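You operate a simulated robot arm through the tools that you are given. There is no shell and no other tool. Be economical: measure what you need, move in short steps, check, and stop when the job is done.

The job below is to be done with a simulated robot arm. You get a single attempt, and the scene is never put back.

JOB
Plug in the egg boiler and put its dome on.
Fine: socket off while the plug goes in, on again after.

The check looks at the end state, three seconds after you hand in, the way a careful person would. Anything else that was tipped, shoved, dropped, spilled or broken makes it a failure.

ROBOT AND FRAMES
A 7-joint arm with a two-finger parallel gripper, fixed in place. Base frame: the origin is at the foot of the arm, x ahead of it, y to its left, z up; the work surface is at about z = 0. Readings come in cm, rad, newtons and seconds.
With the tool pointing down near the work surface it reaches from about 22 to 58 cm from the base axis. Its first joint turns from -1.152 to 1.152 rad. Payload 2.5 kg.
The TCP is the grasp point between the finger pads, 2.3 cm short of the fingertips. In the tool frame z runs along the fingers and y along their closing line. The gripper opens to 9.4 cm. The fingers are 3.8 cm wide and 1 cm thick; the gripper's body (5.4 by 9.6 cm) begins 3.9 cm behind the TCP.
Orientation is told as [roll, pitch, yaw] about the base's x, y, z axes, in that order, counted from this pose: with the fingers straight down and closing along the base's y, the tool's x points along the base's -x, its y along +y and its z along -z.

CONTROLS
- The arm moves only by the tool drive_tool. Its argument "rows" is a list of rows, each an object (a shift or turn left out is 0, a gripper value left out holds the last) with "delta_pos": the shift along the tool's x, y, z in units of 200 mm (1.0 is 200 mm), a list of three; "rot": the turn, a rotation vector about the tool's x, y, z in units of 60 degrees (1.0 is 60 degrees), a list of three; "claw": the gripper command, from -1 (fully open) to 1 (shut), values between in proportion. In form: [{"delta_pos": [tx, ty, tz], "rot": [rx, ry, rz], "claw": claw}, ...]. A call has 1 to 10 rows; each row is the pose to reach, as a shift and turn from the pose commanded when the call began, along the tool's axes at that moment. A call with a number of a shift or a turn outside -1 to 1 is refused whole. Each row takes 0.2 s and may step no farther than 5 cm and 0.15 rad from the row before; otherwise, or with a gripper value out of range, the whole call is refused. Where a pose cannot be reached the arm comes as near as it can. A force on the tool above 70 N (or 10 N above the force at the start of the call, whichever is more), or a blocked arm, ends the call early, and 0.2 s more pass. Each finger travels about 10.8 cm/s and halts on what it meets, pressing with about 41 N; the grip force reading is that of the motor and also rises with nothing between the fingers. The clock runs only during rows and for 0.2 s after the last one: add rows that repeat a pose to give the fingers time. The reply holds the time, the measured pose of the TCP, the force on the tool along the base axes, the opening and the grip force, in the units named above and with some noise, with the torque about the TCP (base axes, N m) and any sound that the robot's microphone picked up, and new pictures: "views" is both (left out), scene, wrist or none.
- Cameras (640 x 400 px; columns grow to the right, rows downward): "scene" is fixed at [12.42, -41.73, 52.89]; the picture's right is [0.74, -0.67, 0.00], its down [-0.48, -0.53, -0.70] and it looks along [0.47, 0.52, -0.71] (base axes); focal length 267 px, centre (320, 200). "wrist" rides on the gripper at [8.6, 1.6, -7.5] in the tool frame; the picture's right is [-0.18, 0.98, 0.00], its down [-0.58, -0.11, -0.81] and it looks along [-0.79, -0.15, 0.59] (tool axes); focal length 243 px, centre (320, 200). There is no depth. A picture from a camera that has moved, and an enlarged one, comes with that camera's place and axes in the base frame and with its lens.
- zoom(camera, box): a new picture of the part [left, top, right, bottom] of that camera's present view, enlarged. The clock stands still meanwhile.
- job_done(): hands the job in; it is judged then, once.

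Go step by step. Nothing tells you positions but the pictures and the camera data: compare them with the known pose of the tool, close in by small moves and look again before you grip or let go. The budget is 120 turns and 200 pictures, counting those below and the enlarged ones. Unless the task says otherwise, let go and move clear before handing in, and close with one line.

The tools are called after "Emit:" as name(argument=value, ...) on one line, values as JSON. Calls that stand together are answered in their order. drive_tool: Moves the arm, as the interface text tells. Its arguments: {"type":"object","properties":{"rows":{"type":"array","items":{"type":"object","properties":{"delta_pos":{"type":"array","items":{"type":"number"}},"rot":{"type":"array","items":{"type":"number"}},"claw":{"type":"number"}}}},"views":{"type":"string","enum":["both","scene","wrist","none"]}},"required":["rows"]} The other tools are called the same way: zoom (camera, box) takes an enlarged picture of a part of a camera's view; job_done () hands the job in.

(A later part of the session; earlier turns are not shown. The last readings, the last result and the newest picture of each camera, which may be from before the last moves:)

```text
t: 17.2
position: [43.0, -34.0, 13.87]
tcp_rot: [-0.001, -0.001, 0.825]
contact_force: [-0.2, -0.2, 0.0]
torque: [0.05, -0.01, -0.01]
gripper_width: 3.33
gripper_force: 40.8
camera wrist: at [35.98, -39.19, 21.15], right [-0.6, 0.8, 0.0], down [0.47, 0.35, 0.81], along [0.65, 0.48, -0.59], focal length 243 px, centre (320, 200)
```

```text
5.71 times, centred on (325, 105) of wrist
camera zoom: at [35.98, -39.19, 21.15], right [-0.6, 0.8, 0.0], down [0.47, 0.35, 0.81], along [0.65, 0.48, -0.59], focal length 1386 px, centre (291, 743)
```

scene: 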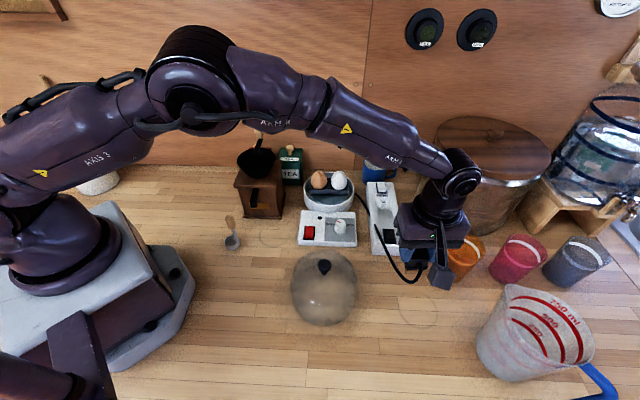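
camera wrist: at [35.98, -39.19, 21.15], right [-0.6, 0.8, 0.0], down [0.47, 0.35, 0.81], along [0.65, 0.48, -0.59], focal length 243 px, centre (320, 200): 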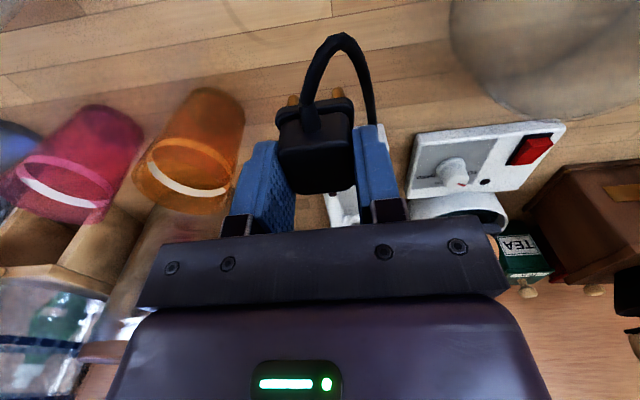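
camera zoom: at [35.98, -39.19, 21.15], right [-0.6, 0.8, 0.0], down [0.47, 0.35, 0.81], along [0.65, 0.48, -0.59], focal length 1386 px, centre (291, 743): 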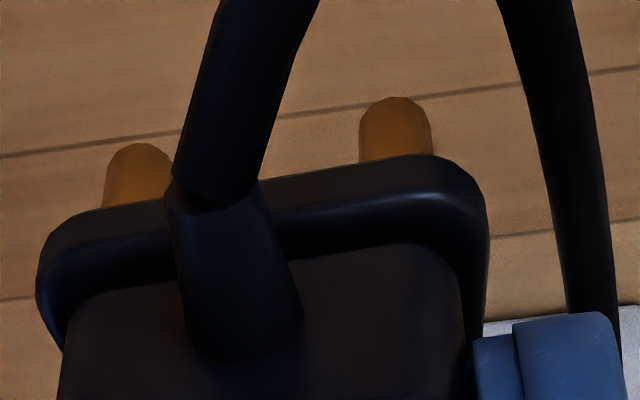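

Pins sit at tool (1.48, -1.23) and (1.48, 1.27), well squared. Target TCP for insertion ≈(55.9,-18.3), yaw 0.79. I'll travel most of the way high.

Emit:
drive_tool(rows=[{"delta_pos": [-0.21, 0.012, 0], "rot": [0, 0, 0.01]}, {"delta_pos": [-0.42, 0.025, 0], "rot": [0, 0, 0.02]}, {"delta_pos": [-0.63, 0.037, 0], "rot": [0, 0, 0.033]}, {"delta_pos": [-0.85, 0.05, 0], "rot": [0, 0, 0.033]}, {"delta_pos": [-0.85, 0.05, 0], "rot": [0, 0, 0.033]}, {"delta_pos": [-0.85, 0.05, 0], "rot": [0, 0, 0.033]}], views="both")

```text
t: 18.6
position: [53.78, -20.82, 13.65]
tcp_rot: [0.0, 0.0, 0.79]
contact_force: [0.1, 0.5, -1.0]
torque: [-0.02, 0.01, 0.01]
gripper_width: 3.29
gripper_force: 40.6
camera wrist: at [46.62, -25.84, 21.02], right [-0.57, 0.82, 0.0], down [0.49, 0.34, 0.81], along [0.66, 0.46, -0.59], focal length 243 px, centre (320, 200)
```

scene: 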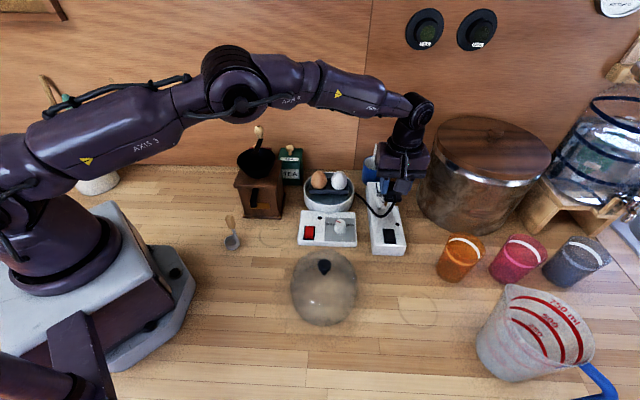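
wrist: 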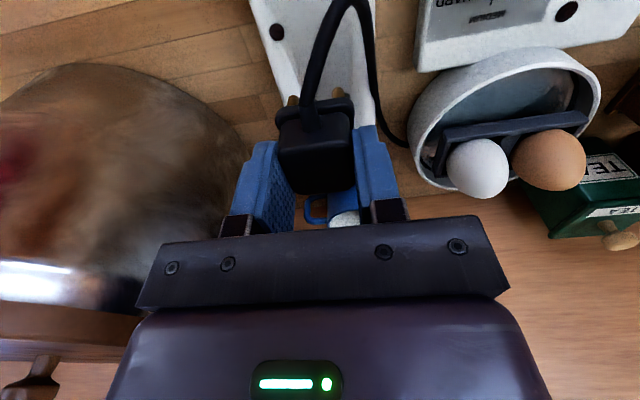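

Cable now trails cleanly from the boiler side. Move the last 3.3 cm and lower to pin tips just above the strip.

Emit:
drive_tool(rows=[{"delta_pos": [-0.08, 0.007, 0]}, {"delta_pos": [-0.165, 0.014, 0.05]}, {"delta_pos": [-0.165, 0.014, 0.15]}, {"delta_pos": [-0.165, 0.014, 0.15]}, {"delta_pos": [-0.165, 0.014, 0.15]}])

Emit:
zoom(camera="wrist", box=[250, 40, 390, 140])

Emit:
zoom(camera="scene", box=[350, 150, 430, 230])

```text
t: 19.8
position: [55.79, -18.23, 10.91]
tcp_rot: [0.001, 0.001, 0.79]
contact_force: [0.4, 0.1, -0.6]
torque: [0.01, 0.05, -0.02]
gripper_width: 3.31
gripper_force: 41.3
camera wrist: at [48.58, -23.3, 18.11], right [-0.57, 0.82, 0.0], down [0.49, 0.34, 0.81], along [0.66, 0.46, -0.59], focal length 243 px, centre (320, 200)
```

scene: 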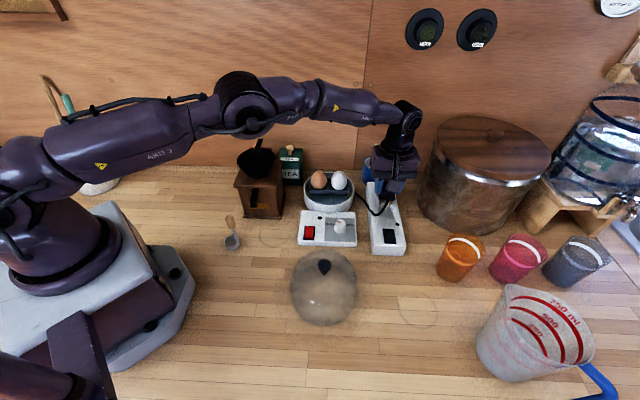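
wrist: 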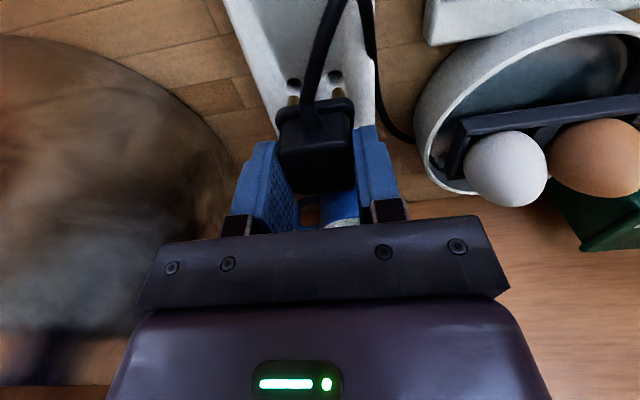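

```text
4.00 times, centred on (320, 90) of wrist
camera zoom: at [48.58, -23.3, 18.11], right [-0.57, 0.82, 0.0], down [0.49, 0.34, 0.81], along [0.66, 0.46, -0.59], focal length 970 px, centre (320, 640)
```

zoom: 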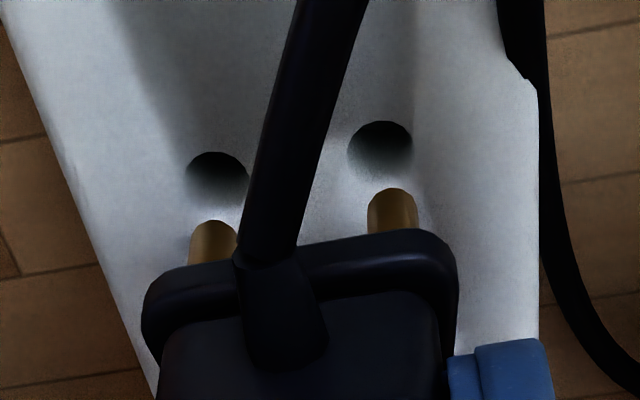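

```text
5.00 times, centred on (390, 190) of scene
camera zoom: at [12.42, -41.73, 52.89], right [0.74, -0.67, 0.0], down [-0.48, -0.53, -0.7], along [0.47, 0.52, -0.71], focal length 1337 px, centre (-30, 250)
```

zoom: 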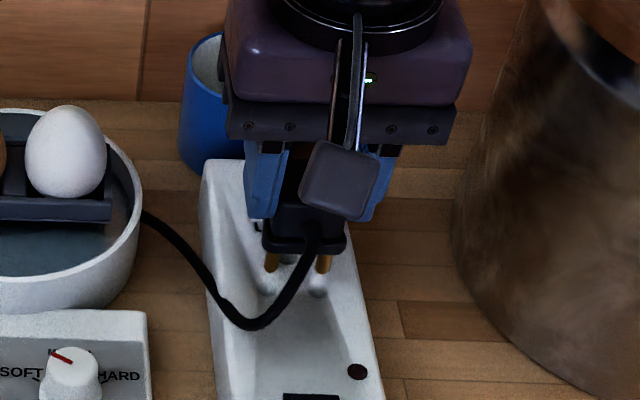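

Pins are right next to the holes; the offset is about 1 mm sideways and 1 mm outward. I'll correct and descend 1 cm, then re-check.

Emit:
drive_tool(rows=[{"delta_pos": [-0.006, -0.0055, 0.02]}, {"delta_pos": [-0.006, -0.0055, 0.05]}, {"delta_pos": [-0.006, -0.0055, 0.05]}, {"delta_pos": [-0.006, -0.0055, 0.05]}], views="none")

Emit:
zoom(camera="wrist", box=[270, 50, 370, 120])

Emit:
zoom(camera="scene", box=[360, 165, 420, 225])

```text
t: 20.8
position: [56.05, -18.25, 9.85]
tcp_rot: [0.002, -0.002, 0.792]
contact_force: [-0.4, 0.2, -0.3]
torque: [0.02, 0.0, -0.02]
gripper_width: 3.31
gripper_force: 41.2
```

```text
5.71 times, centred on (320, 85) of wrist
camera zoom: at [48.86, -23.3, 17.1], right [-0.57, 0.82, 0.0], down [0.49, 0.34, 0.81], along [0.66, 0.46, -0.59], focal length 1386 px, centre (320, 857)
```

zoom: 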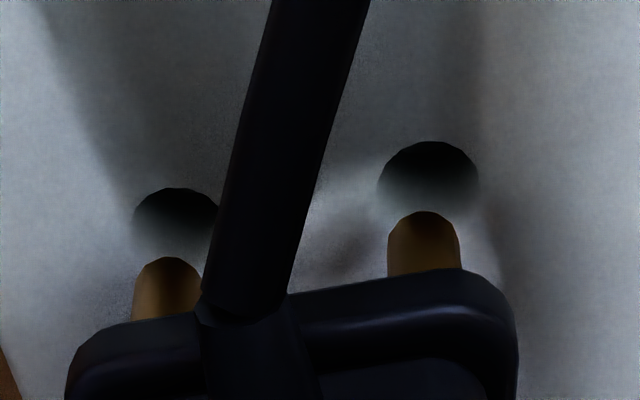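

```text
6.67 times, centred on (390, 195) of scene
camera zoom: at [12.42, -41.73, 52.89], right [0.74, -0.67, 0.0], down [-0.48, -0.53, -0.7], along [0.47, 0.52, -0.71], focal length 1782 px, centre (-147, 233)
```

zoom: 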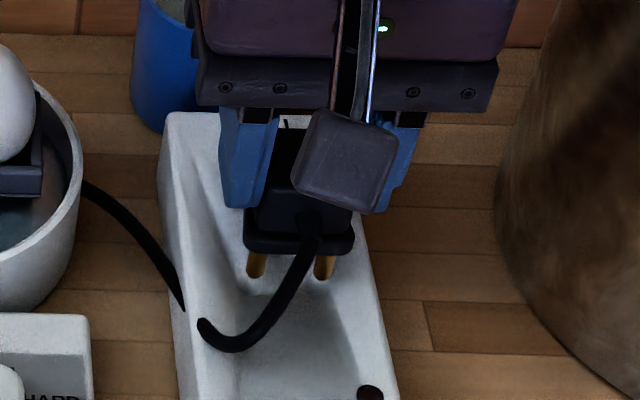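

Slight overshoot: need about 1.2 mm back and 1.2 mm to +y. Correct and re-check before descending.

Emit:
drive_tool(rows=[{"delta_pos": [0.006, 0.0055, 0.01]}, {"delta_pos": [0.006, 0.0055, 0.02]}, {"delta_pos": [0.006, 0.0055, 0.02]}], views="none")

Emit:
zoom(camera="wrist", box=[270, 50, 370, 120])

```text
t: 21.6
position: [55.9, -18.34, 9.44]
tcp_rot: [0.001, 0.0, 0.792]
contact_force: [-0.3, 0.0, -0.6]
torque: [-0.01, -0.01, 0.01]
gripper_width: 3.33
gripper_force: 40.9
```

```text
5.71 times, centred on (320, 85) of wrist
camera zoom: at [48.73, -23.29, 16.71], right [-0.57, 0.82, 0.0], down [0.49, 0.34, 0.81], along [0.66, 0.46, -0.59], focal length 1386 px, centre (320, 857)
```

zoom: 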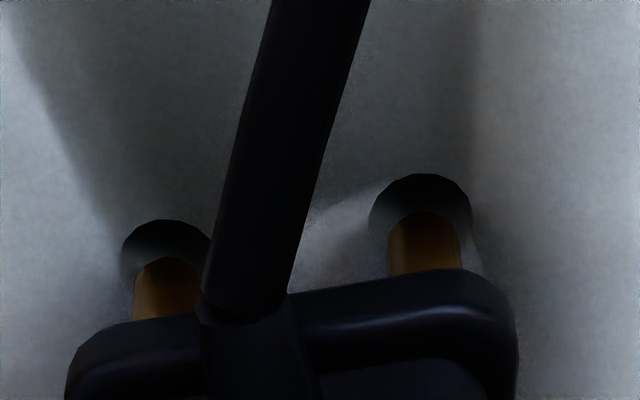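

Aligned within ~0.2 mm. Descend 1 cm slowly and watch force.

Emit:
drive_tool(rows=[{"delta_pos": [0, 0, 0.015]}, {"delta_pos": [0, 0, 0.03]}, {"delta_pos": [0, 0, 0.045]}, {"delta_pos": [0, 0, 0.05]}], views="none")

Emit:
zoom(camera="wrist", box=[250, 40, 390, 140])

Emit:
zoom(camera="scene", box=[360, 165, 420, 225])

```text
t: 22.6
position: [55.94, -18.26, 8.37]
tcp_rot: [-0.001, 0.0, 0.79]
contact_force: [0.5, 0.0, -0.6]
torque: [0.02, -0.02, -0.02]
gripper_width: 3.29
gripper_force: 40.0
```

```text
4.00 times, centred on (320, 90) of wrist
camera zoom: at [48.73, -23.27, 15.73], right [-0.57, 0.82, 0.0], down [0.49, 0.34, 0.81], along [0.66, 0.46, -0.59], focal length 970 px, centre (320, 640)
```

zoom: 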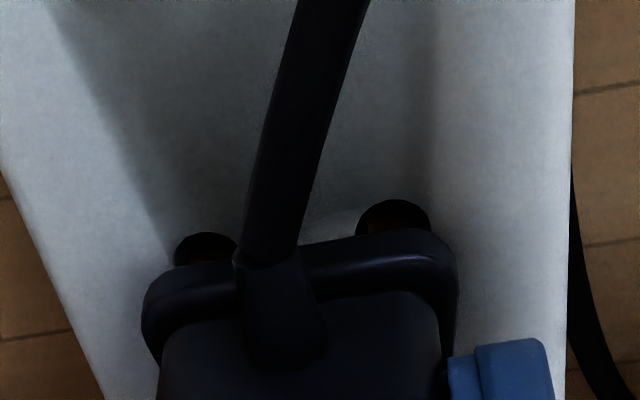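

```text
6.67 times, centred on (390, 195) of scene
camera zoom: at [12.42, -41.73, 52.89], right [0.74, -0.67, 0.0], down [-0.48, -0.53, -0.7], along [0.47, 0.52, -0.71], focal length 1782 px, centre (-147, 233)
```

zoom: 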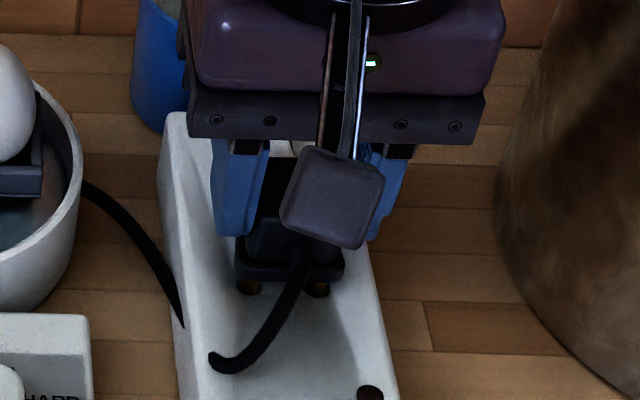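

Pins are entering all holes with no resistance. Continue down until the flange seats.

Emit:
drive_tool(rows=[{"delta_pos": [0, 0, 0.015]}, {"delta_pos": [0, 0, 0.03]}, {"delta_pos": [0, 0, 0.045]}, {"delta_pos": [0, 0, 0.06]}, {"delta_pos": [0, 0, 0.07]}], views="none")

Emit:
zoom(camera="wrist", box=[250, 40, 390, 140])

Emit:
zoom(camera="scene", box=[360, 165, 420, 225])

```text
t: 23.8
position: [56.11, -18.31, 7.2]
tcp_rot: [0.0, -0.002, 0.79]
contact_force: [-19.4, 10.2, 33.1]
torque: [0.11, 0.46, 0.03]
gripper_width: 3.34
gripper_force: 41.2
```

```text
4.00 times, centred on (320, 90) of wrist
camera zoom: at [48.86, -23.28, 14.52], right [-0.57, 0.82, 0.0], down [0.49, 0.34, 0.81], along [0.66, 0.46, -0.59], focal length 970 px, centre (320, 640)
```

zoom: 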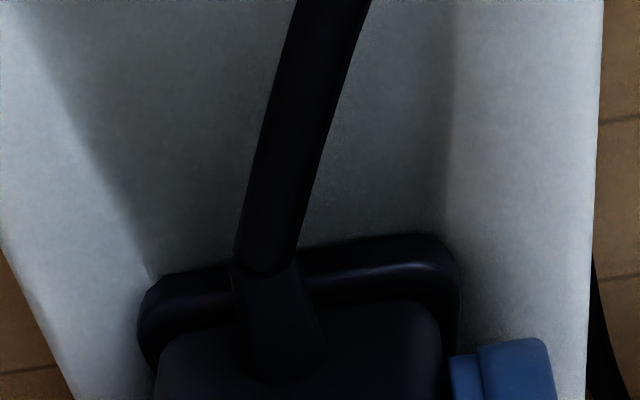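

```text
6.67 times, centred on (390, 195) of scene
camera zoom: at [12.4, -41.72, 52.9], right [0.74, -0.67, 0.0], down [-0.48, -0.53, -0.7], along [0.47, 0.52, -0.71], focal length 1782 px, centre (-147, 233)
```

zoom: 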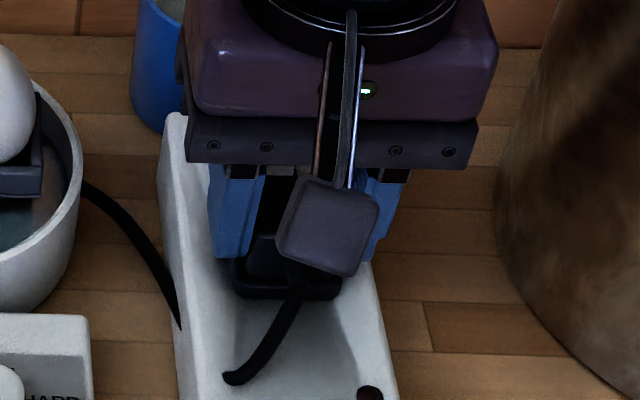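

Flange looks seated; there is a sideways load (+v), so I'll relieve it by 1 mm and press 2 mm more.

Emit:
drive_tool(rows=[{"delta_pos": [0, 0.005, 0]}, {"delta_pos": [0, 0.005, 0.005]}, {"delta_pos": [0, 0.005, 0.01]}, {"delta_pos": [0, 0.005, 0.012]}], views="none")

Emit:
zoom(camera="scene", box=[360, 165, 420, 225])

```text
t: 24.8
position: [56.12, -18.31, 7.21]
tcp_rot: [-0.004, -0.003, 0.791]
contact_force: [-7.6, 9.6, 32.4]
torque: [0.19, 0.24, 0.08]
gripper_width: 3.35
gripper_force: 41.0
```

```text
6.67 times, centred on (390, 195) of scene
camera zoom: at [12.4, -41.72, 52.9], right [0.74, -0.67, 0.0], down [-0.48, -0.53, -0.7], along [0.47, 0.52, -0.71], focal length 1782 px, centre (-147, 233)
```

zoom: 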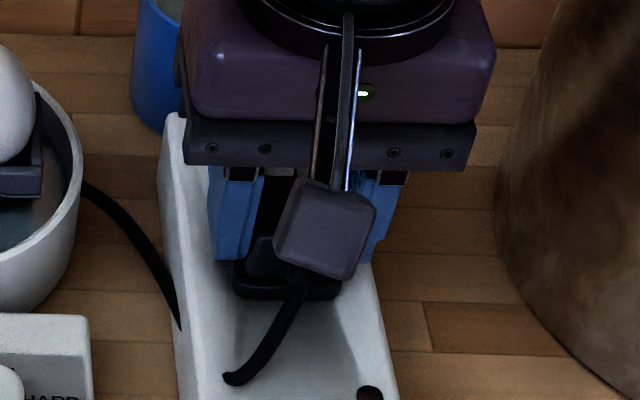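

It no longer moves under load: seated. Release and rise straight up, then inspect.

Emit:
drive_tool(rows=[{"claw": -0.1}, {"claw": -0.1}, {"delta_pos": [0, 0, -0.05]}, {"delta_pos": [0, 0, -0.2]}, {"delta_pos": [0.1, 0, -0.4]}, {"delta_pos": [0.3, 0, -0.45]}, {"delta_pos": [0.3, 0, -0.45]}])

Emit:
zoom(camera="wrist", box=[240, 40, 400, 160])

Emit:
zoom(camera="scene", box=[350, 160, 430, 260])

```text
t: 26.4
position: [51.88, -22.36, 15.88]
tcp_rot: [0.001, -0.001, 0.791]
contact_force: [-0.1, 1.2, -0.2]
torque: [0.02, 0.01, -0.01]
gripper_width: 5.18
gripper_force: 0.1
camera wrist: at [44.63, -27.48, 23.12], right [-0.57, 0.82, 0.0], down [0.49, 0.34, 0.81], along [0.66, 0.46, -0.59], focal length 243 px, centre (320, 200)
```

scene: 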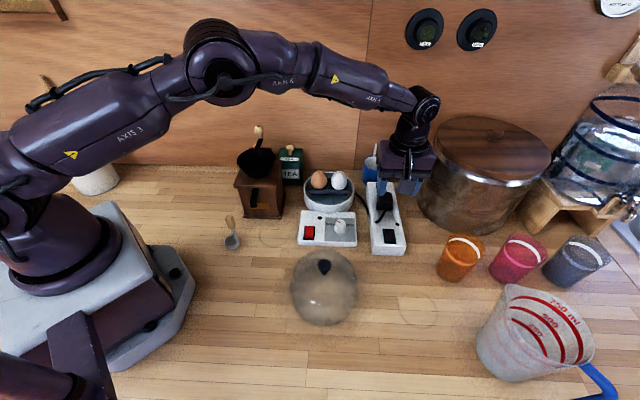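
wrist: 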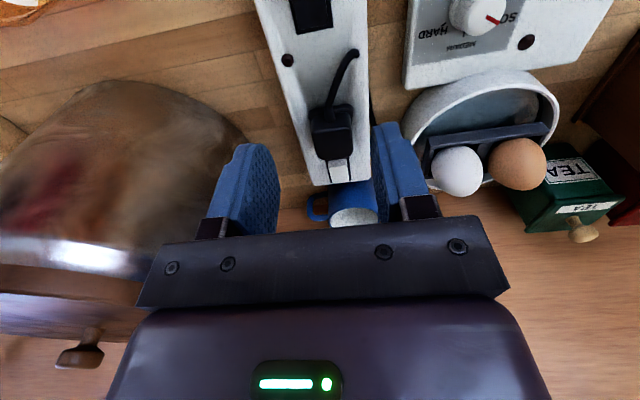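

```text
3.33 times, centred on (320, 100) of wrist
camera zoom: at [44.63, -27.48, 23.12], right [-0.57, 0.82, 0.0], down [0.49, 0.34, 0.81], along [0.66, 0.46, -0.59], focal length 809 px, centre (320, 533)
```

zoom: 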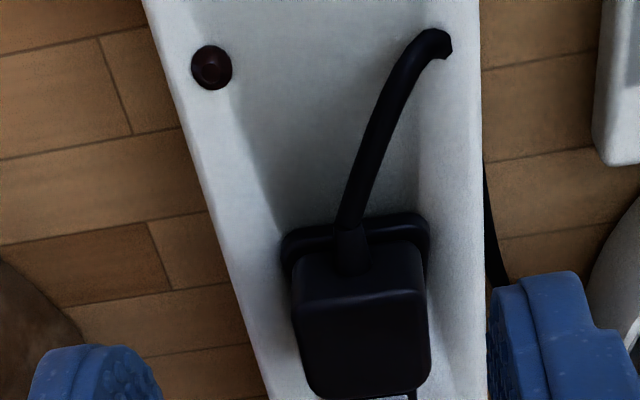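

```text
4.00 times, centred on (390, 210) of scene
camera zoom: at [12.41, -41.73, 52.89], right [0.74, -0.67, 0.0], down [-0.48, -0.53, -0.7], along [0.47, 0.52, -0.71], focal length 1069 px, centre (40, 160)
```

zoom: 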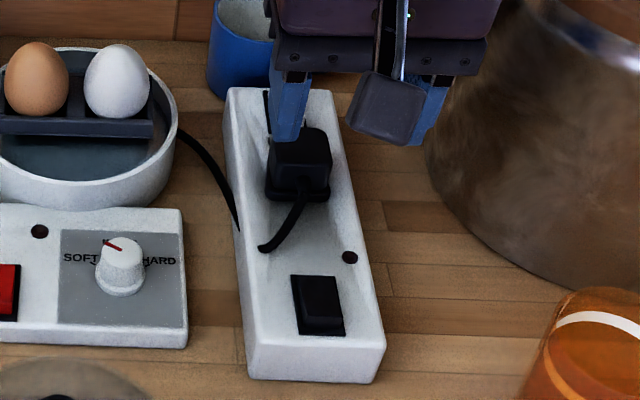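

The plug sits flush, LIGHT untouched, and the strip hasn't shifted. Now close fingers, tilt, and go over the rocker's raised near end.

Emit:
drive_tool(rows=[{"delta_pos": [0.12, 0.002, 0], "claw": 1}, {"delta_pos": [0.2375, 0.004, 0.0], "rot": [0, -0.11, 0]}, {"delta_pos": [0.2375, 0.004, 0.1], "rot": [0, -0.22, 0]}, {"delta_pos": [0.2375, 0.004, 0.22], "rot": [0, -0.333, 0]}, {"delta_pos": [0.2375, 0.004, 0.32], "rot": [0, -0.333, 0]}, {"delta_pos": [0.2375, 0.004, 0.32], "rot": [0, -0.333, 0]}])

Emit:
zoom(camera="wrist", box=[230, 30, 430, 180])

Emit:
zoom(camera="scene", box=[350, 190, 430, 260])

```text
t: 27.8
position: [48.29, -25.88, 9.28]
tcp_rot: [0.0, -0.349, 0.791]
contact_force: [-0.1, 0.0, 1.2]
torque: [0.02, -0.01, -0.03]
gripper_width: 0.0
gripper_force: 41.3
camera wrist: at [39.64, -32.29, 13.27], right [-0.58, 0.81, 0.06], down [0.27, 0.12, 0.96], along [0.77, 0.57, -0.28], focal length 243 px, centre (320, 200)
```

scene: 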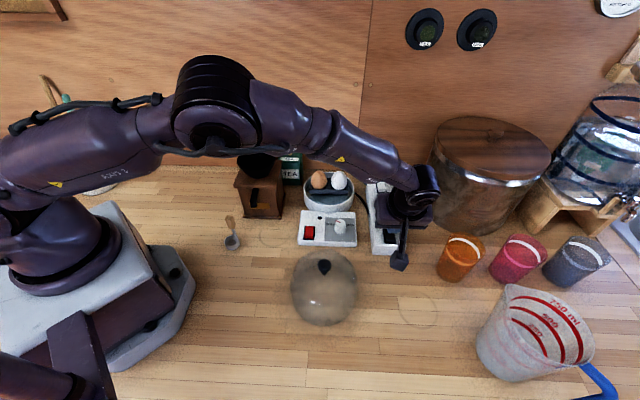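
wrist: 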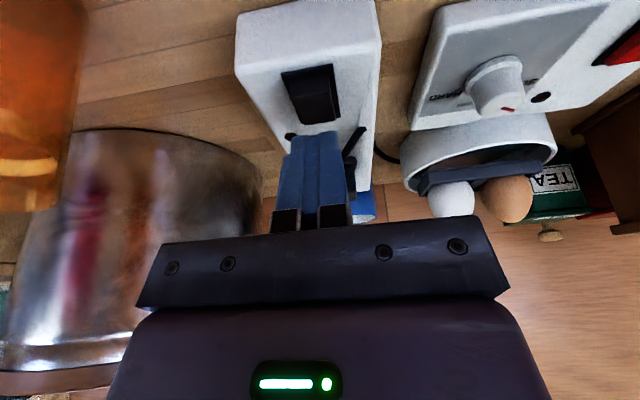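

```text
2.67 times, centred on (330, 105) of wrist
camera zoom: at [39.64, -32.29, 13.27], right [-0.58, 0.81, 0.06], down [0.27, 0.12, 0.96], along [0.77, 0.57, -0.28], focal length 647 px, centre (293, 453)
```

zoom: 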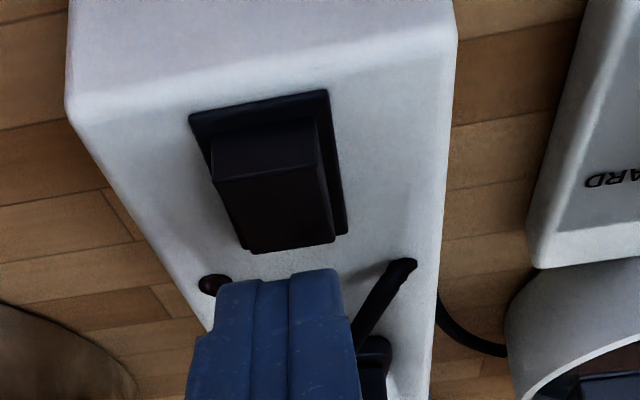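

```text
5.71 times, centred on (390, 225) of scene
camera zoom: at [12.42, -41.73, 52.89], right [0.74, -0.67, 0.0], down [-0.48, -0.53, -0.7], along [0.47, 0.52, -0.71], focal length 1528 px, centre (-80, 57)
```

zoom: 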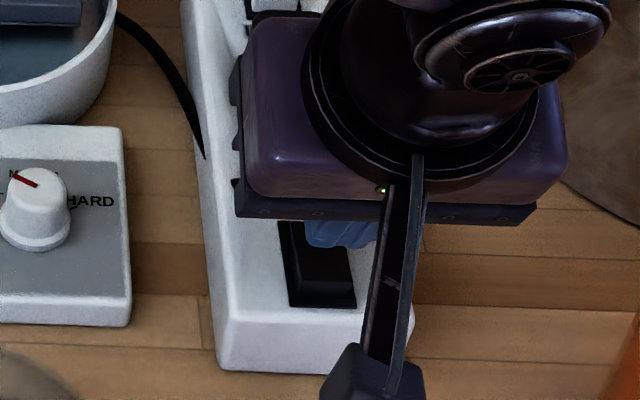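

The raised near edge is around u≈15.0; the finger corner is over its very edge, so I'll shift 0.6 cm outward and come down to just above.

Emit:
drive_tool(rows=[{"delta_pos": [-0.02, 0, 0.02]}, {"delta_pos": [-0.0077, 0, 0.0667]}, {"delta_pos": [-0.0077, 0, 0.0667]}], views="none")

Emit:
zoom(camera="wrist", box=[230, 30, 430, 180])

```text
t: 28.6
position: [48.7, -25.29, 8.04]
tcp_rot: [-0.001, -0.349, 0.792]
contact_force: [-0.3, -0.3, -0.8]
torque: [-0.01, 0.01, 0.0]
gripper_width: 0.04
gripper_force: 41.3
```

```text
2.67 times, centred on (330, 105) of wrist
camera zoom: at [40.11, -31.79, 12.07], right [-0.58, 0.81, 0.06], down [0.27, 0.12, 0.96], along [0.77, 0.57, -0.28], focal length 647 px, centre (293, 453)
```

zoom: 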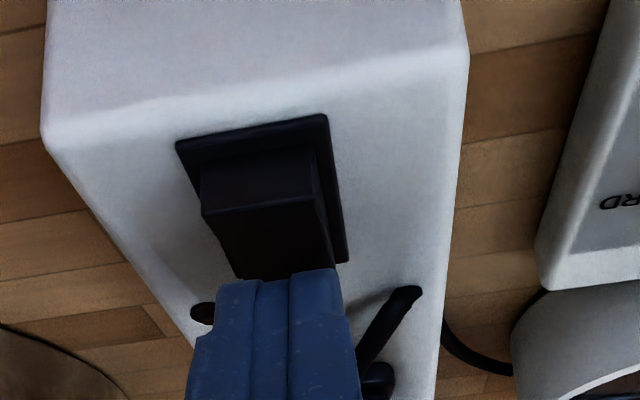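

Re-deriving the fingertip geometry from the image: contact would be near rocker centre. Shift back 0.9 cm (slightly up) and then press down.

Emit:
drive_tool(rows=[{"delta_pos": [0.0355, 0, -0.034]}, {"delta_pos": [0.0355, 0, -0.034]}, {"delta_pos": [0.0355, 0, -0.034]}], views="none")

Emit:
zoom(camera="wrist", box=[230, 30, 430, 180])

```text
t: 29.4
position: [48.05, -25.98, 8.66]
tcp_rot: [0.002, -0.349, 0.79]
contact_force: [-0.2, -0.5, -0.3]
torque: [0.04, 0.02, -0.01]
gripper_width: 0.01
gripper_force: 40.7
```

```text
2.67 times, centred on (330, 105) of wrist
camera zoom: at [39.43, -32.42, 12.49], right [-0.58, 0.81, 0.06], down [0.27, 0.12, 0.96], along [0.77, 0.57, -0.29], focal length 647 px, centre (293, 453)
```

zoom: 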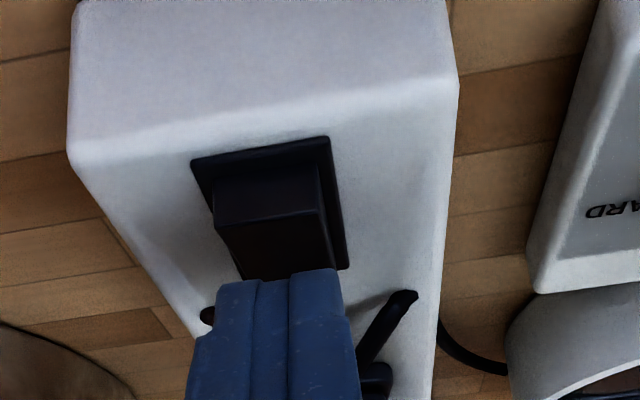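

Descend with a 3 mm outward bias.

Emit:
drive_tool(rows=[{"delta_pos": [-0.008, 0, 0.023]}, {"delta_pos": [-0.003, 0, 0.037]}, {"delta_pos": [0.002, 0, 0.051]}, {"delta_pos": [0.005, 0, 0.06]}, {"delta_pos": [0.008, 0, 0.067]}], views="none")

Emit:
zoom(camera="wrist", box=[230, 30, 430, 180])

```text
t: 30.6
position: [48.34, -25.91, 7.5]
tcp_rot: [-0.001, -0.348, 0.791]
contact_force: [-10.2, 4.5, 20.6]
torque: [-0.09, 0.43, -0.04]
gripper_width: 0.0
gripper_force: 41.4
```

```text
2.67 times, centred on (330, 105) of wrist
camera zoom: at [39.67, -32.3, 11.39], right [-0.58, 0.81, 0.06], down [0.27, 0.12, 0.96], along [0.77, 0.57, -0.28], focal length 647 px, centre (293, 453)
```

zoom: 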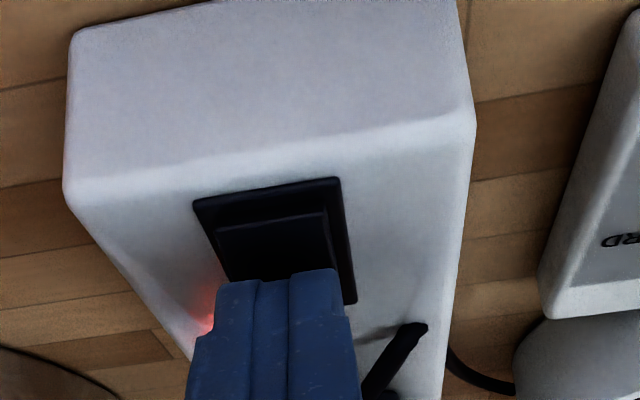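

LED is on again. Lift, untilt and move to view the dome; also check the strip and plug.

Emit:
drive_tool(rows=[{"delta_pos": [-0.068, 0, -0.19]}, {"delta_pos": [-0.137, 0, -0.376]}, {"delta_pos": [-0.205, 0, -0.565]}, {"delta_pos": [-0.102, 0.16, -0.6], "rot": [0, 0.11, 0]}, {"delta_pos": [0.0, 0.32, -0.64], "rot": [0, 0.22, 0], "claw": -0.3}, {"delta_pos": [0.104, 0.48, -0.678], "rot": [0, 0.333, 0]}, {"delta_pos": [0.208, 0.645, -0.715], "rot": [0, 0.333, 0]}, {"delta_pos": [0.208, 0.645, -0.715], "rot": [0, 0.333, 0]}])

Emit:
zoom(camera="scene", box=[280, 150, 440, 250])

Emit:
zoom(camera="wrist", box=[200, 0, 440, 180])

```text
t: 32.4
position: [33.02, -23.07, 19.09]
tcp_rot: [-0.001, 0.0, 0.789]
contact_force: [0.6, -0.5, -0.5]
torque: [-0.01, -0.03, 0.01]
gripper_width: 6.1
gripper_force: 0.1
camera wrist: at [25.84, -28.15, 26.49], right [-0.57, 0.82, 0.0], down [0.49, 0.34, 0.81], along [0.66, 0.46, -0.59], focal length 243 px, centre (320, 200)
```

scene: 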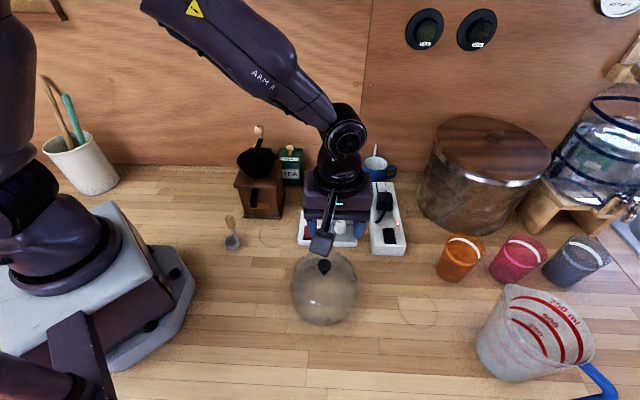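
wrist: 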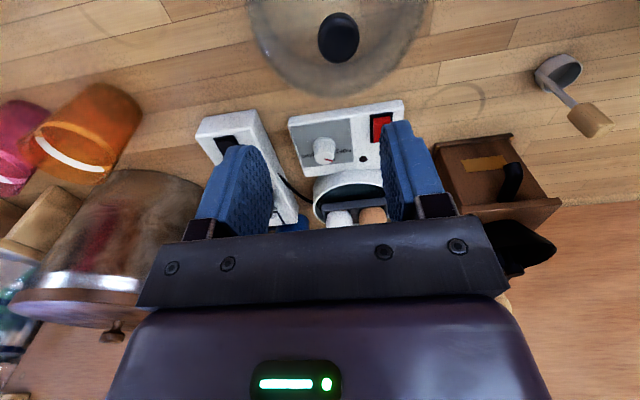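

```text
4.00 times, centred on (360, 200) of scene
camera zoom: at [12.42, -41.73, 52.89], right [0.74, -0.67, 0.0], down [-0.48, -0.53, -0.7], along [0.47, 0.52, -0.71], focal length 1069 px, centre (160, 200)
```

zoom: 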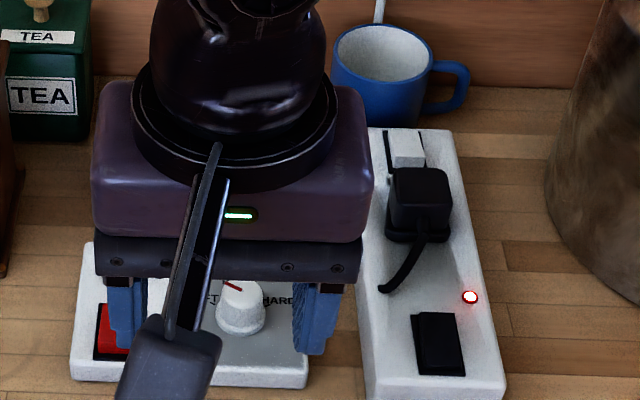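

```text
2.22 times, centred on (320, 90) of wrist
camera zoom: at [25.84, -28.15, 26.49], right [-0.57, 0.82, 0.0], down [0.49, 0.34, 0.81], along [0.66, 0.46, -0.59], focal length 539 px, centre (320, 444)
```

zoom: 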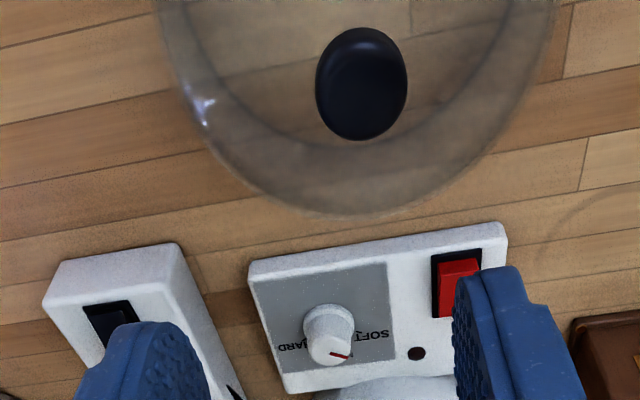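

Plug in, LED lit. Knob centre triangulates to (30.1,-23.9, ~10.1), ⌀2.5. Move above it and check.

Emit:
drive_tool(rows=[{"delta_pos": [0.1325, 0.0745, 0.05]}, {"delta_pos": [0.1325, 0.0745, 0.2]}, {"delta_pos": [0.1325, 0.0745, 0.2]}])

Emit:
zoom(camera="wrist", box=[200, 40, 440, 220])

Emit:
zoom(camera="scene", box=[280, 230, 380, 330])

```text
t: 33.2
position: [30.08, -23.84, 15.14]
tcp_rot: [-0.001, -0.001, 0.791]
contact_force: [0.4, 0.1, 0.0]
torque: [-0.01, -0.02, 0.04]
gripper_width: 6.11
gripper_force: 0.0
camera wrist: at [22.96, -28.94, 22.51], right [-0.57, 0.82, 0.0], down [0.49, 0.34, 0.81], along [0.66, 0.46, -0.59], focal length 243 px, centre (320, 200)
```

scene: 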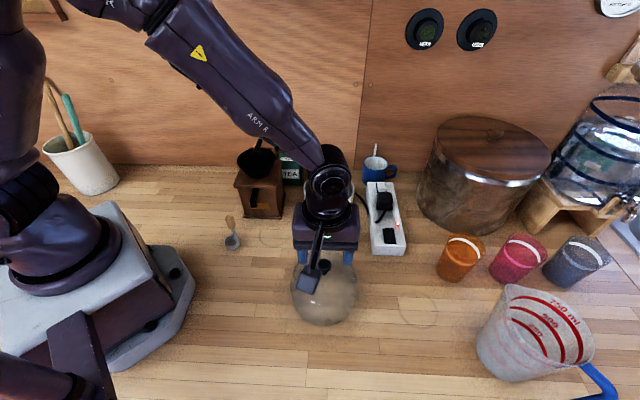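
wrist: 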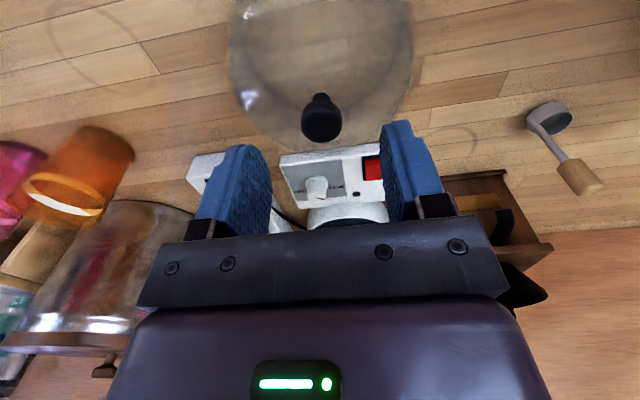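

```text
2.22 times, centred on (320, 130) of wrist
camera zoom: at [22.96, -28.94, 22.51], right [-0.57, 0.82, 0.0], down [0.49, 0.34, 0.81], along [0.66, 0.46, -0.59], focal length 539 px, centre (320, 356)
```

zoom: 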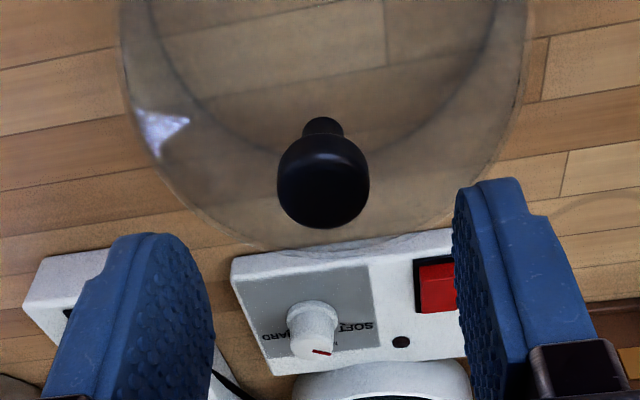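

```text
4.00 times, centred on (330, 280) of scene
camera zoom: at [12.42, -41.73, 52.89], right [0.74, -0.67, 0.0], down [-0.48, -0.53, -0.7], along [0.47, 0.52, -0.71], focal length 1069 px, centre (280, -120)
```

zoom: 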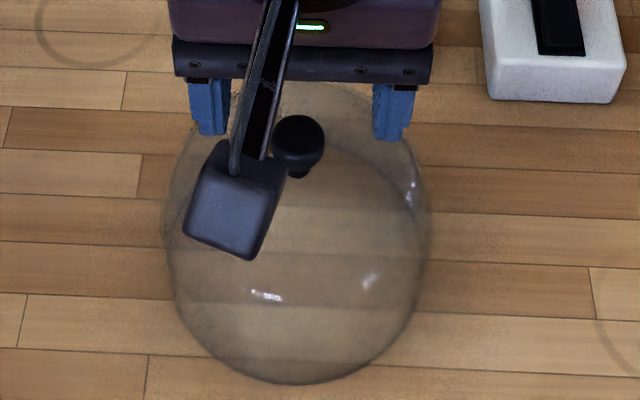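

Knob is centred between the fingers, head at z≈10.3 and dome apex ≈7.7. Descend to z≈10.6 and grip.

Emit:
drive_tool(rows=[{"delta_pos": [0, 0, 0.12]}, {"delta_pos": [0, 0, 0.222]}, {"delta_pos": [0, 0, 0.222]}, {"delta_pos": [0, 0, 0.222], "claw": 1}, {"delta_pos": [0, 0, 0.222], "claw": 1}, {"delta_pos": [0, 0, 0.222], "claw": 1}])

Emit:
zoom(camera="wrist", box=[200, 40, 440, 220])

```text
t: 34.6
position: [30.31, -24.25, 10.94]
tcp_rot: [-0.01, -0.002, 0.791]
contact_force: [9.4, -6.9, 33.5]
torque: [0.14, 0.22, 0.13]
gripper_width: 2.28
gripper_force: 41.6
camera wrist: at [23.04, -29.1, 18.19], right [-0.57, 0.82, -0.01], down [0.48, 0.34, 0.81], along [0.67, 0.45, -0.59], focal length 243 px, centre (320, 200)
```

scene: 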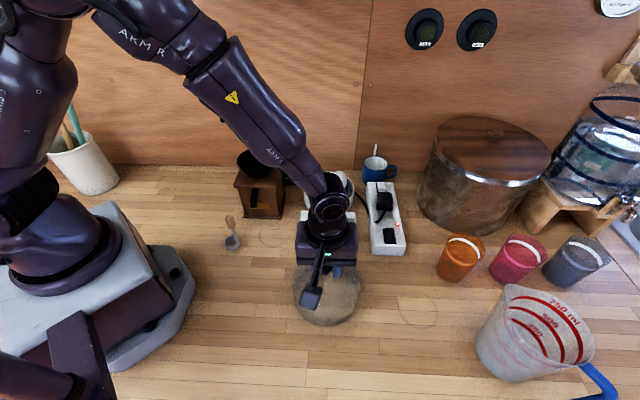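
wrist: 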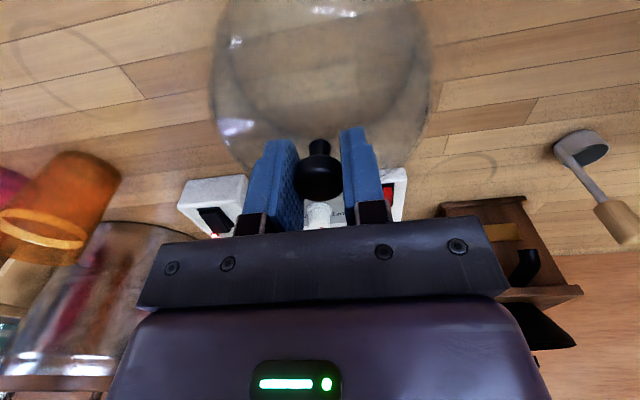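

```text
2.22 times, centred on (320, 130) of wrist
camera zoom: at [23.04, -29.1, 18.19], right [-0.57, 0.82, -0.01], down [0.48, 0.34, 0.81], along [0.67, 0.45, -0.59], focal length 539 px, centre (320, 356)
```

zoom: 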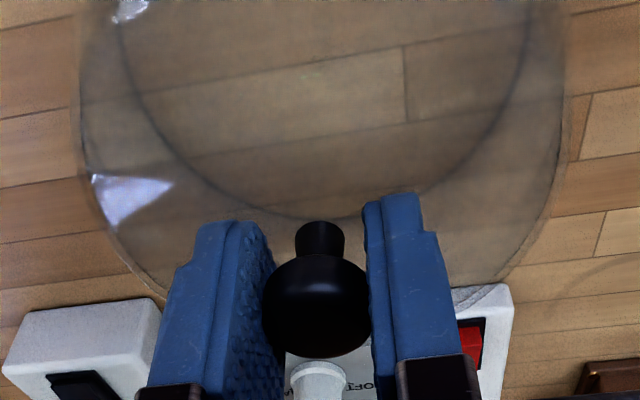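

Fingertips touched the dome glass slightly, but the knob is gripped (2.3 cm). Lift gently and look.

Emit:
drive_tool(rows=[{"delta_pos": [0, 0, -0.03]}, {"delta_pos": [0, 0, -0.1]}, {"delta_pos": [0, 0, -0.25]}, {"delta_pos": [0, 0, -0.45]}, {"delta_pos": [0, 0, -0.55]}, {"delta_pos": [0, 0, -0.55]}])

Emit:
zoom(camera="scene", box=[240, 130, 440, 330])

```text
t: 36.0
position: [30.13, -23.87, 21.93]
tcp_rot: [0.0, -0.001, 0.792]
contact_force: [0.1, 0.2, 0.3]
torque: [-0.02, 0.03, -0.02]
gripper_width: 2.29
gripper_force: 41.3
camera wrist: at [22.88, -28.9, 29.26], right [-0.57, 0.82, 0.0], down [0.49, 0.34, 0.81], along [0.66, 0.46, -0.59], focal length 243 px, centre (320, 200)
```

scene: 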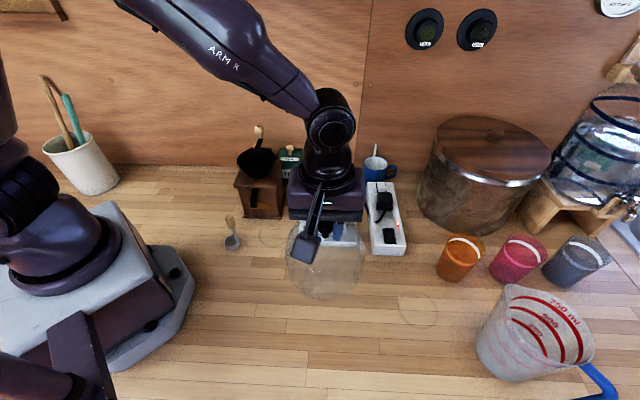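
wrist: 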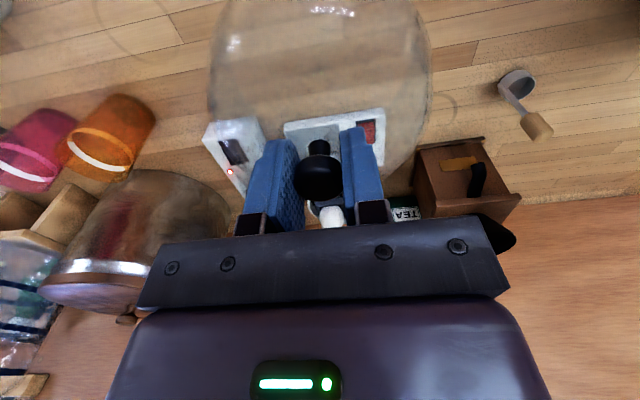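

```text
2.00 times, centred on (340, 230) of scene
camera zoom: at [12.42, -41.73, 52.89], right [0.74, -0.67, 0.0], down [-0.48, -0.53, -0.7], along [0.47, 0.52, -0.71], focal length 535 px, centre (280, 140)
```

zoom: 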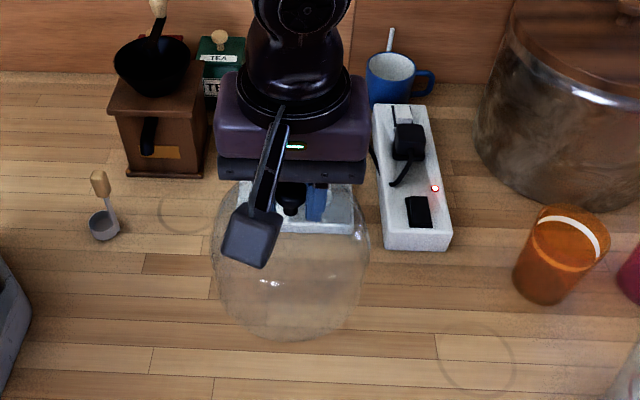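

Dome is held level. To measure the bowl precisely without looking through the dome, I'll yaw to 0 and rise a bit so the bowl shows to the right of the dome.

Emit:
drive_tool(rows=[{"delta_pos": [0, 0, -0.05], "rot": [0, 0, 0.126]}, {"delta_pos": [0, 0, -0.1], "rot": [0, 0, 0.252]}, {"delta_pos": [0, 0, -0.15], "rot": [0, 0, 0.378]}, {"delta_pos": [0, 0, -0.2], "rot": [0, 0, 0.504]}, {"delta_pos": [0, 0, -0.25], "rot": [0, 0, 0.63]}, {"delta_pos": [0, 0, -0.3], "rot": [0, 0, 0.754]}, {"delta_pos": [0, 0, -0.3], "rot": [0, 0, 0.754]}], views="wrist")

Emit:
zoom(camera="wrist", box=[390, 60, 550, 180])

```text
t: 37.6
position: [29.95, -23.93, 27.84]
tcp_rot: [-0.002, -0.001, -0.003]
contact_force: [0.3, -0.2, -1.5]
torque: [-0.01, 0.05, -0.01]
gripper_width: 2.29
gripper_force: 41.0
camera wrist: at [21.37, -22.21, 35.2], right [0.19, 0.98, 0.0], down [0.58, -0.11, 0.81], along [0.79, -0.15, -0.59], focal length 243 px, centre (320, 200)
```

wrist: 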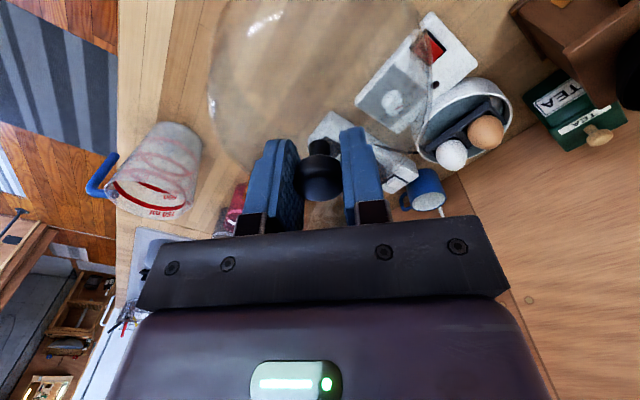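

```text
3.33 times, centred on (470, 120) of wrist
camera zoom: at [21.37, -22.21, 35.2], right [0.19, 0.98, 0.0], down [0.58, -0.11, 0.81], along [0.79, -0.15, -0.59], focal length 809 px, centre (-180, 467)
```

zoom: 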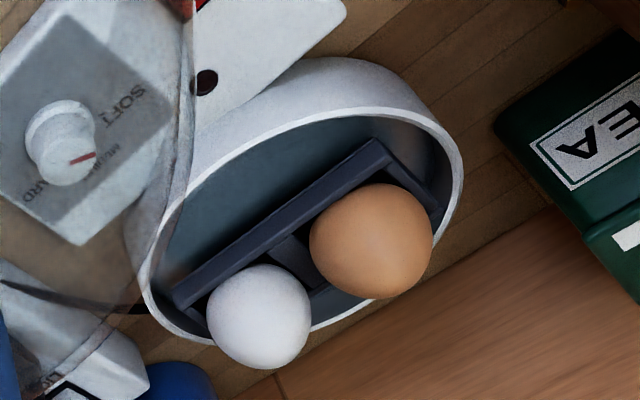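

The rim fits a circle nicely (⌀13.3), centre ≈(48.8,-5.5) if its height is 5. I'll take a second view from a different spot to fix the height.

Emit:
drive_tool(rows=[{"delta_pos": [0, -0.13, 0.1]}, {"delta_pos": [0, -0.26, 0.2]}, {"delta_pos": [0, -0.4, 0.35]}, {"delta_pos": [0, -0.4, 0.45]}, {"delta_pos": [0, -0.4, 0.45]}], views="wrist")

Emit:
zoom(camera="wrist", box=[430, 80, 590, 200])

```text
t: 38.8
position: [30.13, -31.94, 18.8]
tcp_rot: [0.001, 0.001, -0.001]
contact_force: [-0.4, 0.4, -0.7]
torque: [-0.03, 0.01, -0.02]
gripper_width: 2.27
gripper_force: 41.1
camera wrist: at [21.43, -30.28, 26.12], right [0.18, 0.98, 0.0], down [0.58, -0.11, 0.81], along [0.79, -0.15, -0.59], focal length 243 px, centre (320, 200)
```

wrist: 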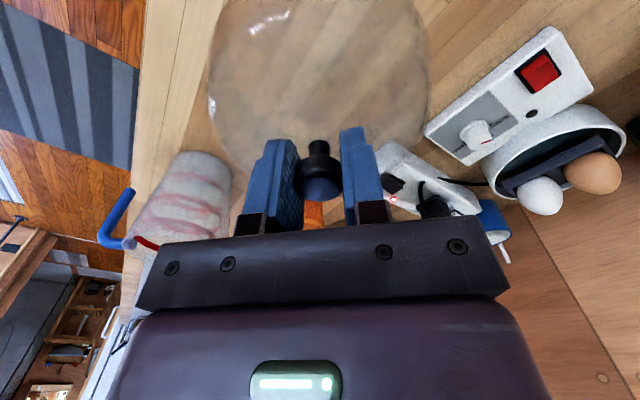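

```text
3.33 times, centred on (510, 140) of wrist
camera zoom: at [21.43, -30.28, 26.12], right [0.18, 0.98, 0.0], down [0.58, -0.11, 0.81], along [0.79, -0.15, -0.59], focal length 809 px, centre (-313, 400)
```

zoom: 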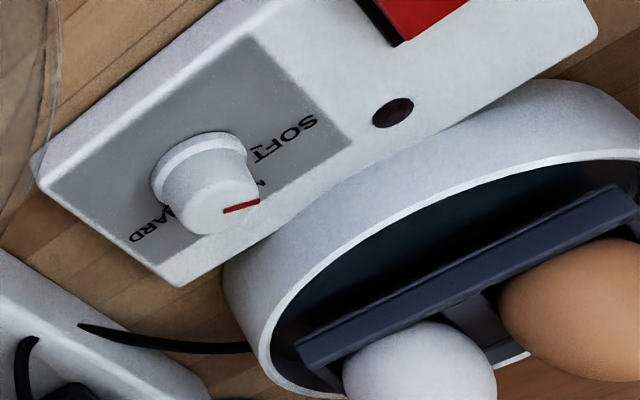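

Emit:
zoom(camera="wrist", box=[470, 95, 640, 215])

```text
3.33 times, centred on (555, 155) of wrist
camera zoom: at [21.43, -30.28, 26.12], right [0.18, 0.98, 0.0], down [0.58, -0.11, 0.81], along [0.79, -0.15, -0.59], focal length 809 px, centre (-463, 350)
```

zoom: 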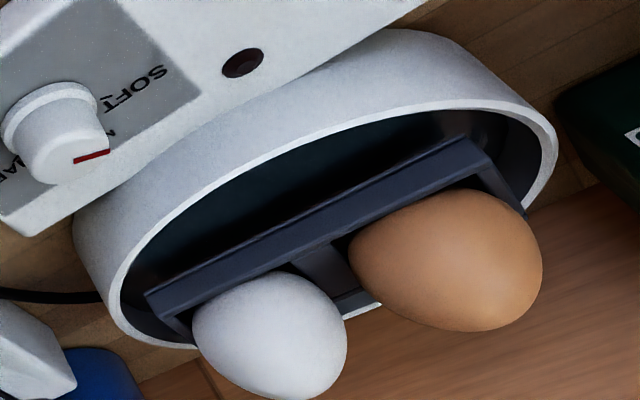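

Both views agree at rim height 4.0: bowl centre ≈(49.65,-4.93), r≈6.9. Carry the dome high toward it.

Emit:
drive_tool(rows=[{"delta_pos": [0, 0, -0.21]}, {"delta_pos": [-0.14, 0.19, -0.23]}, {"delta_pos": [-0.28, 0.38, -0.23]}, {"delta_pos": [-0.42, 0.57, -0.23]}, {"delta_pos": [-0.56, 0.76, -0.23]}, {"delta_pos": [-0.7, 0.95, -0.23]}, {"delta_pos": [-0.7, 0.95, -0.23]}], views="scene")

```text
t: 40.4
position: [43.95, -12.8, 23.28]
tcp_rot: [0.0, 0.0, 0.0]
contact_force: [-0.9, -0.2, -1.6]
torque: [0.01, 0.0, -0.02]
gripper_width: 2.31
gripper_force: 40.9
```

scene: 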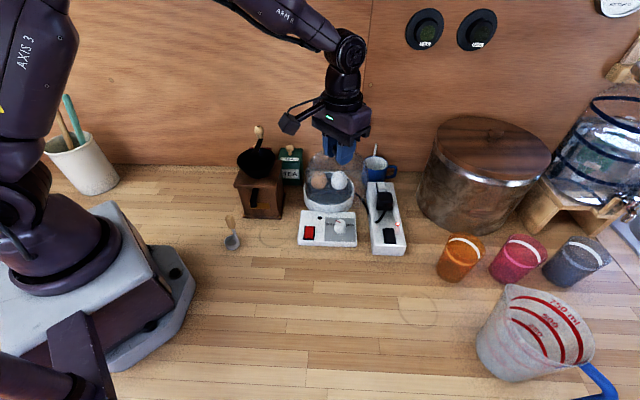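

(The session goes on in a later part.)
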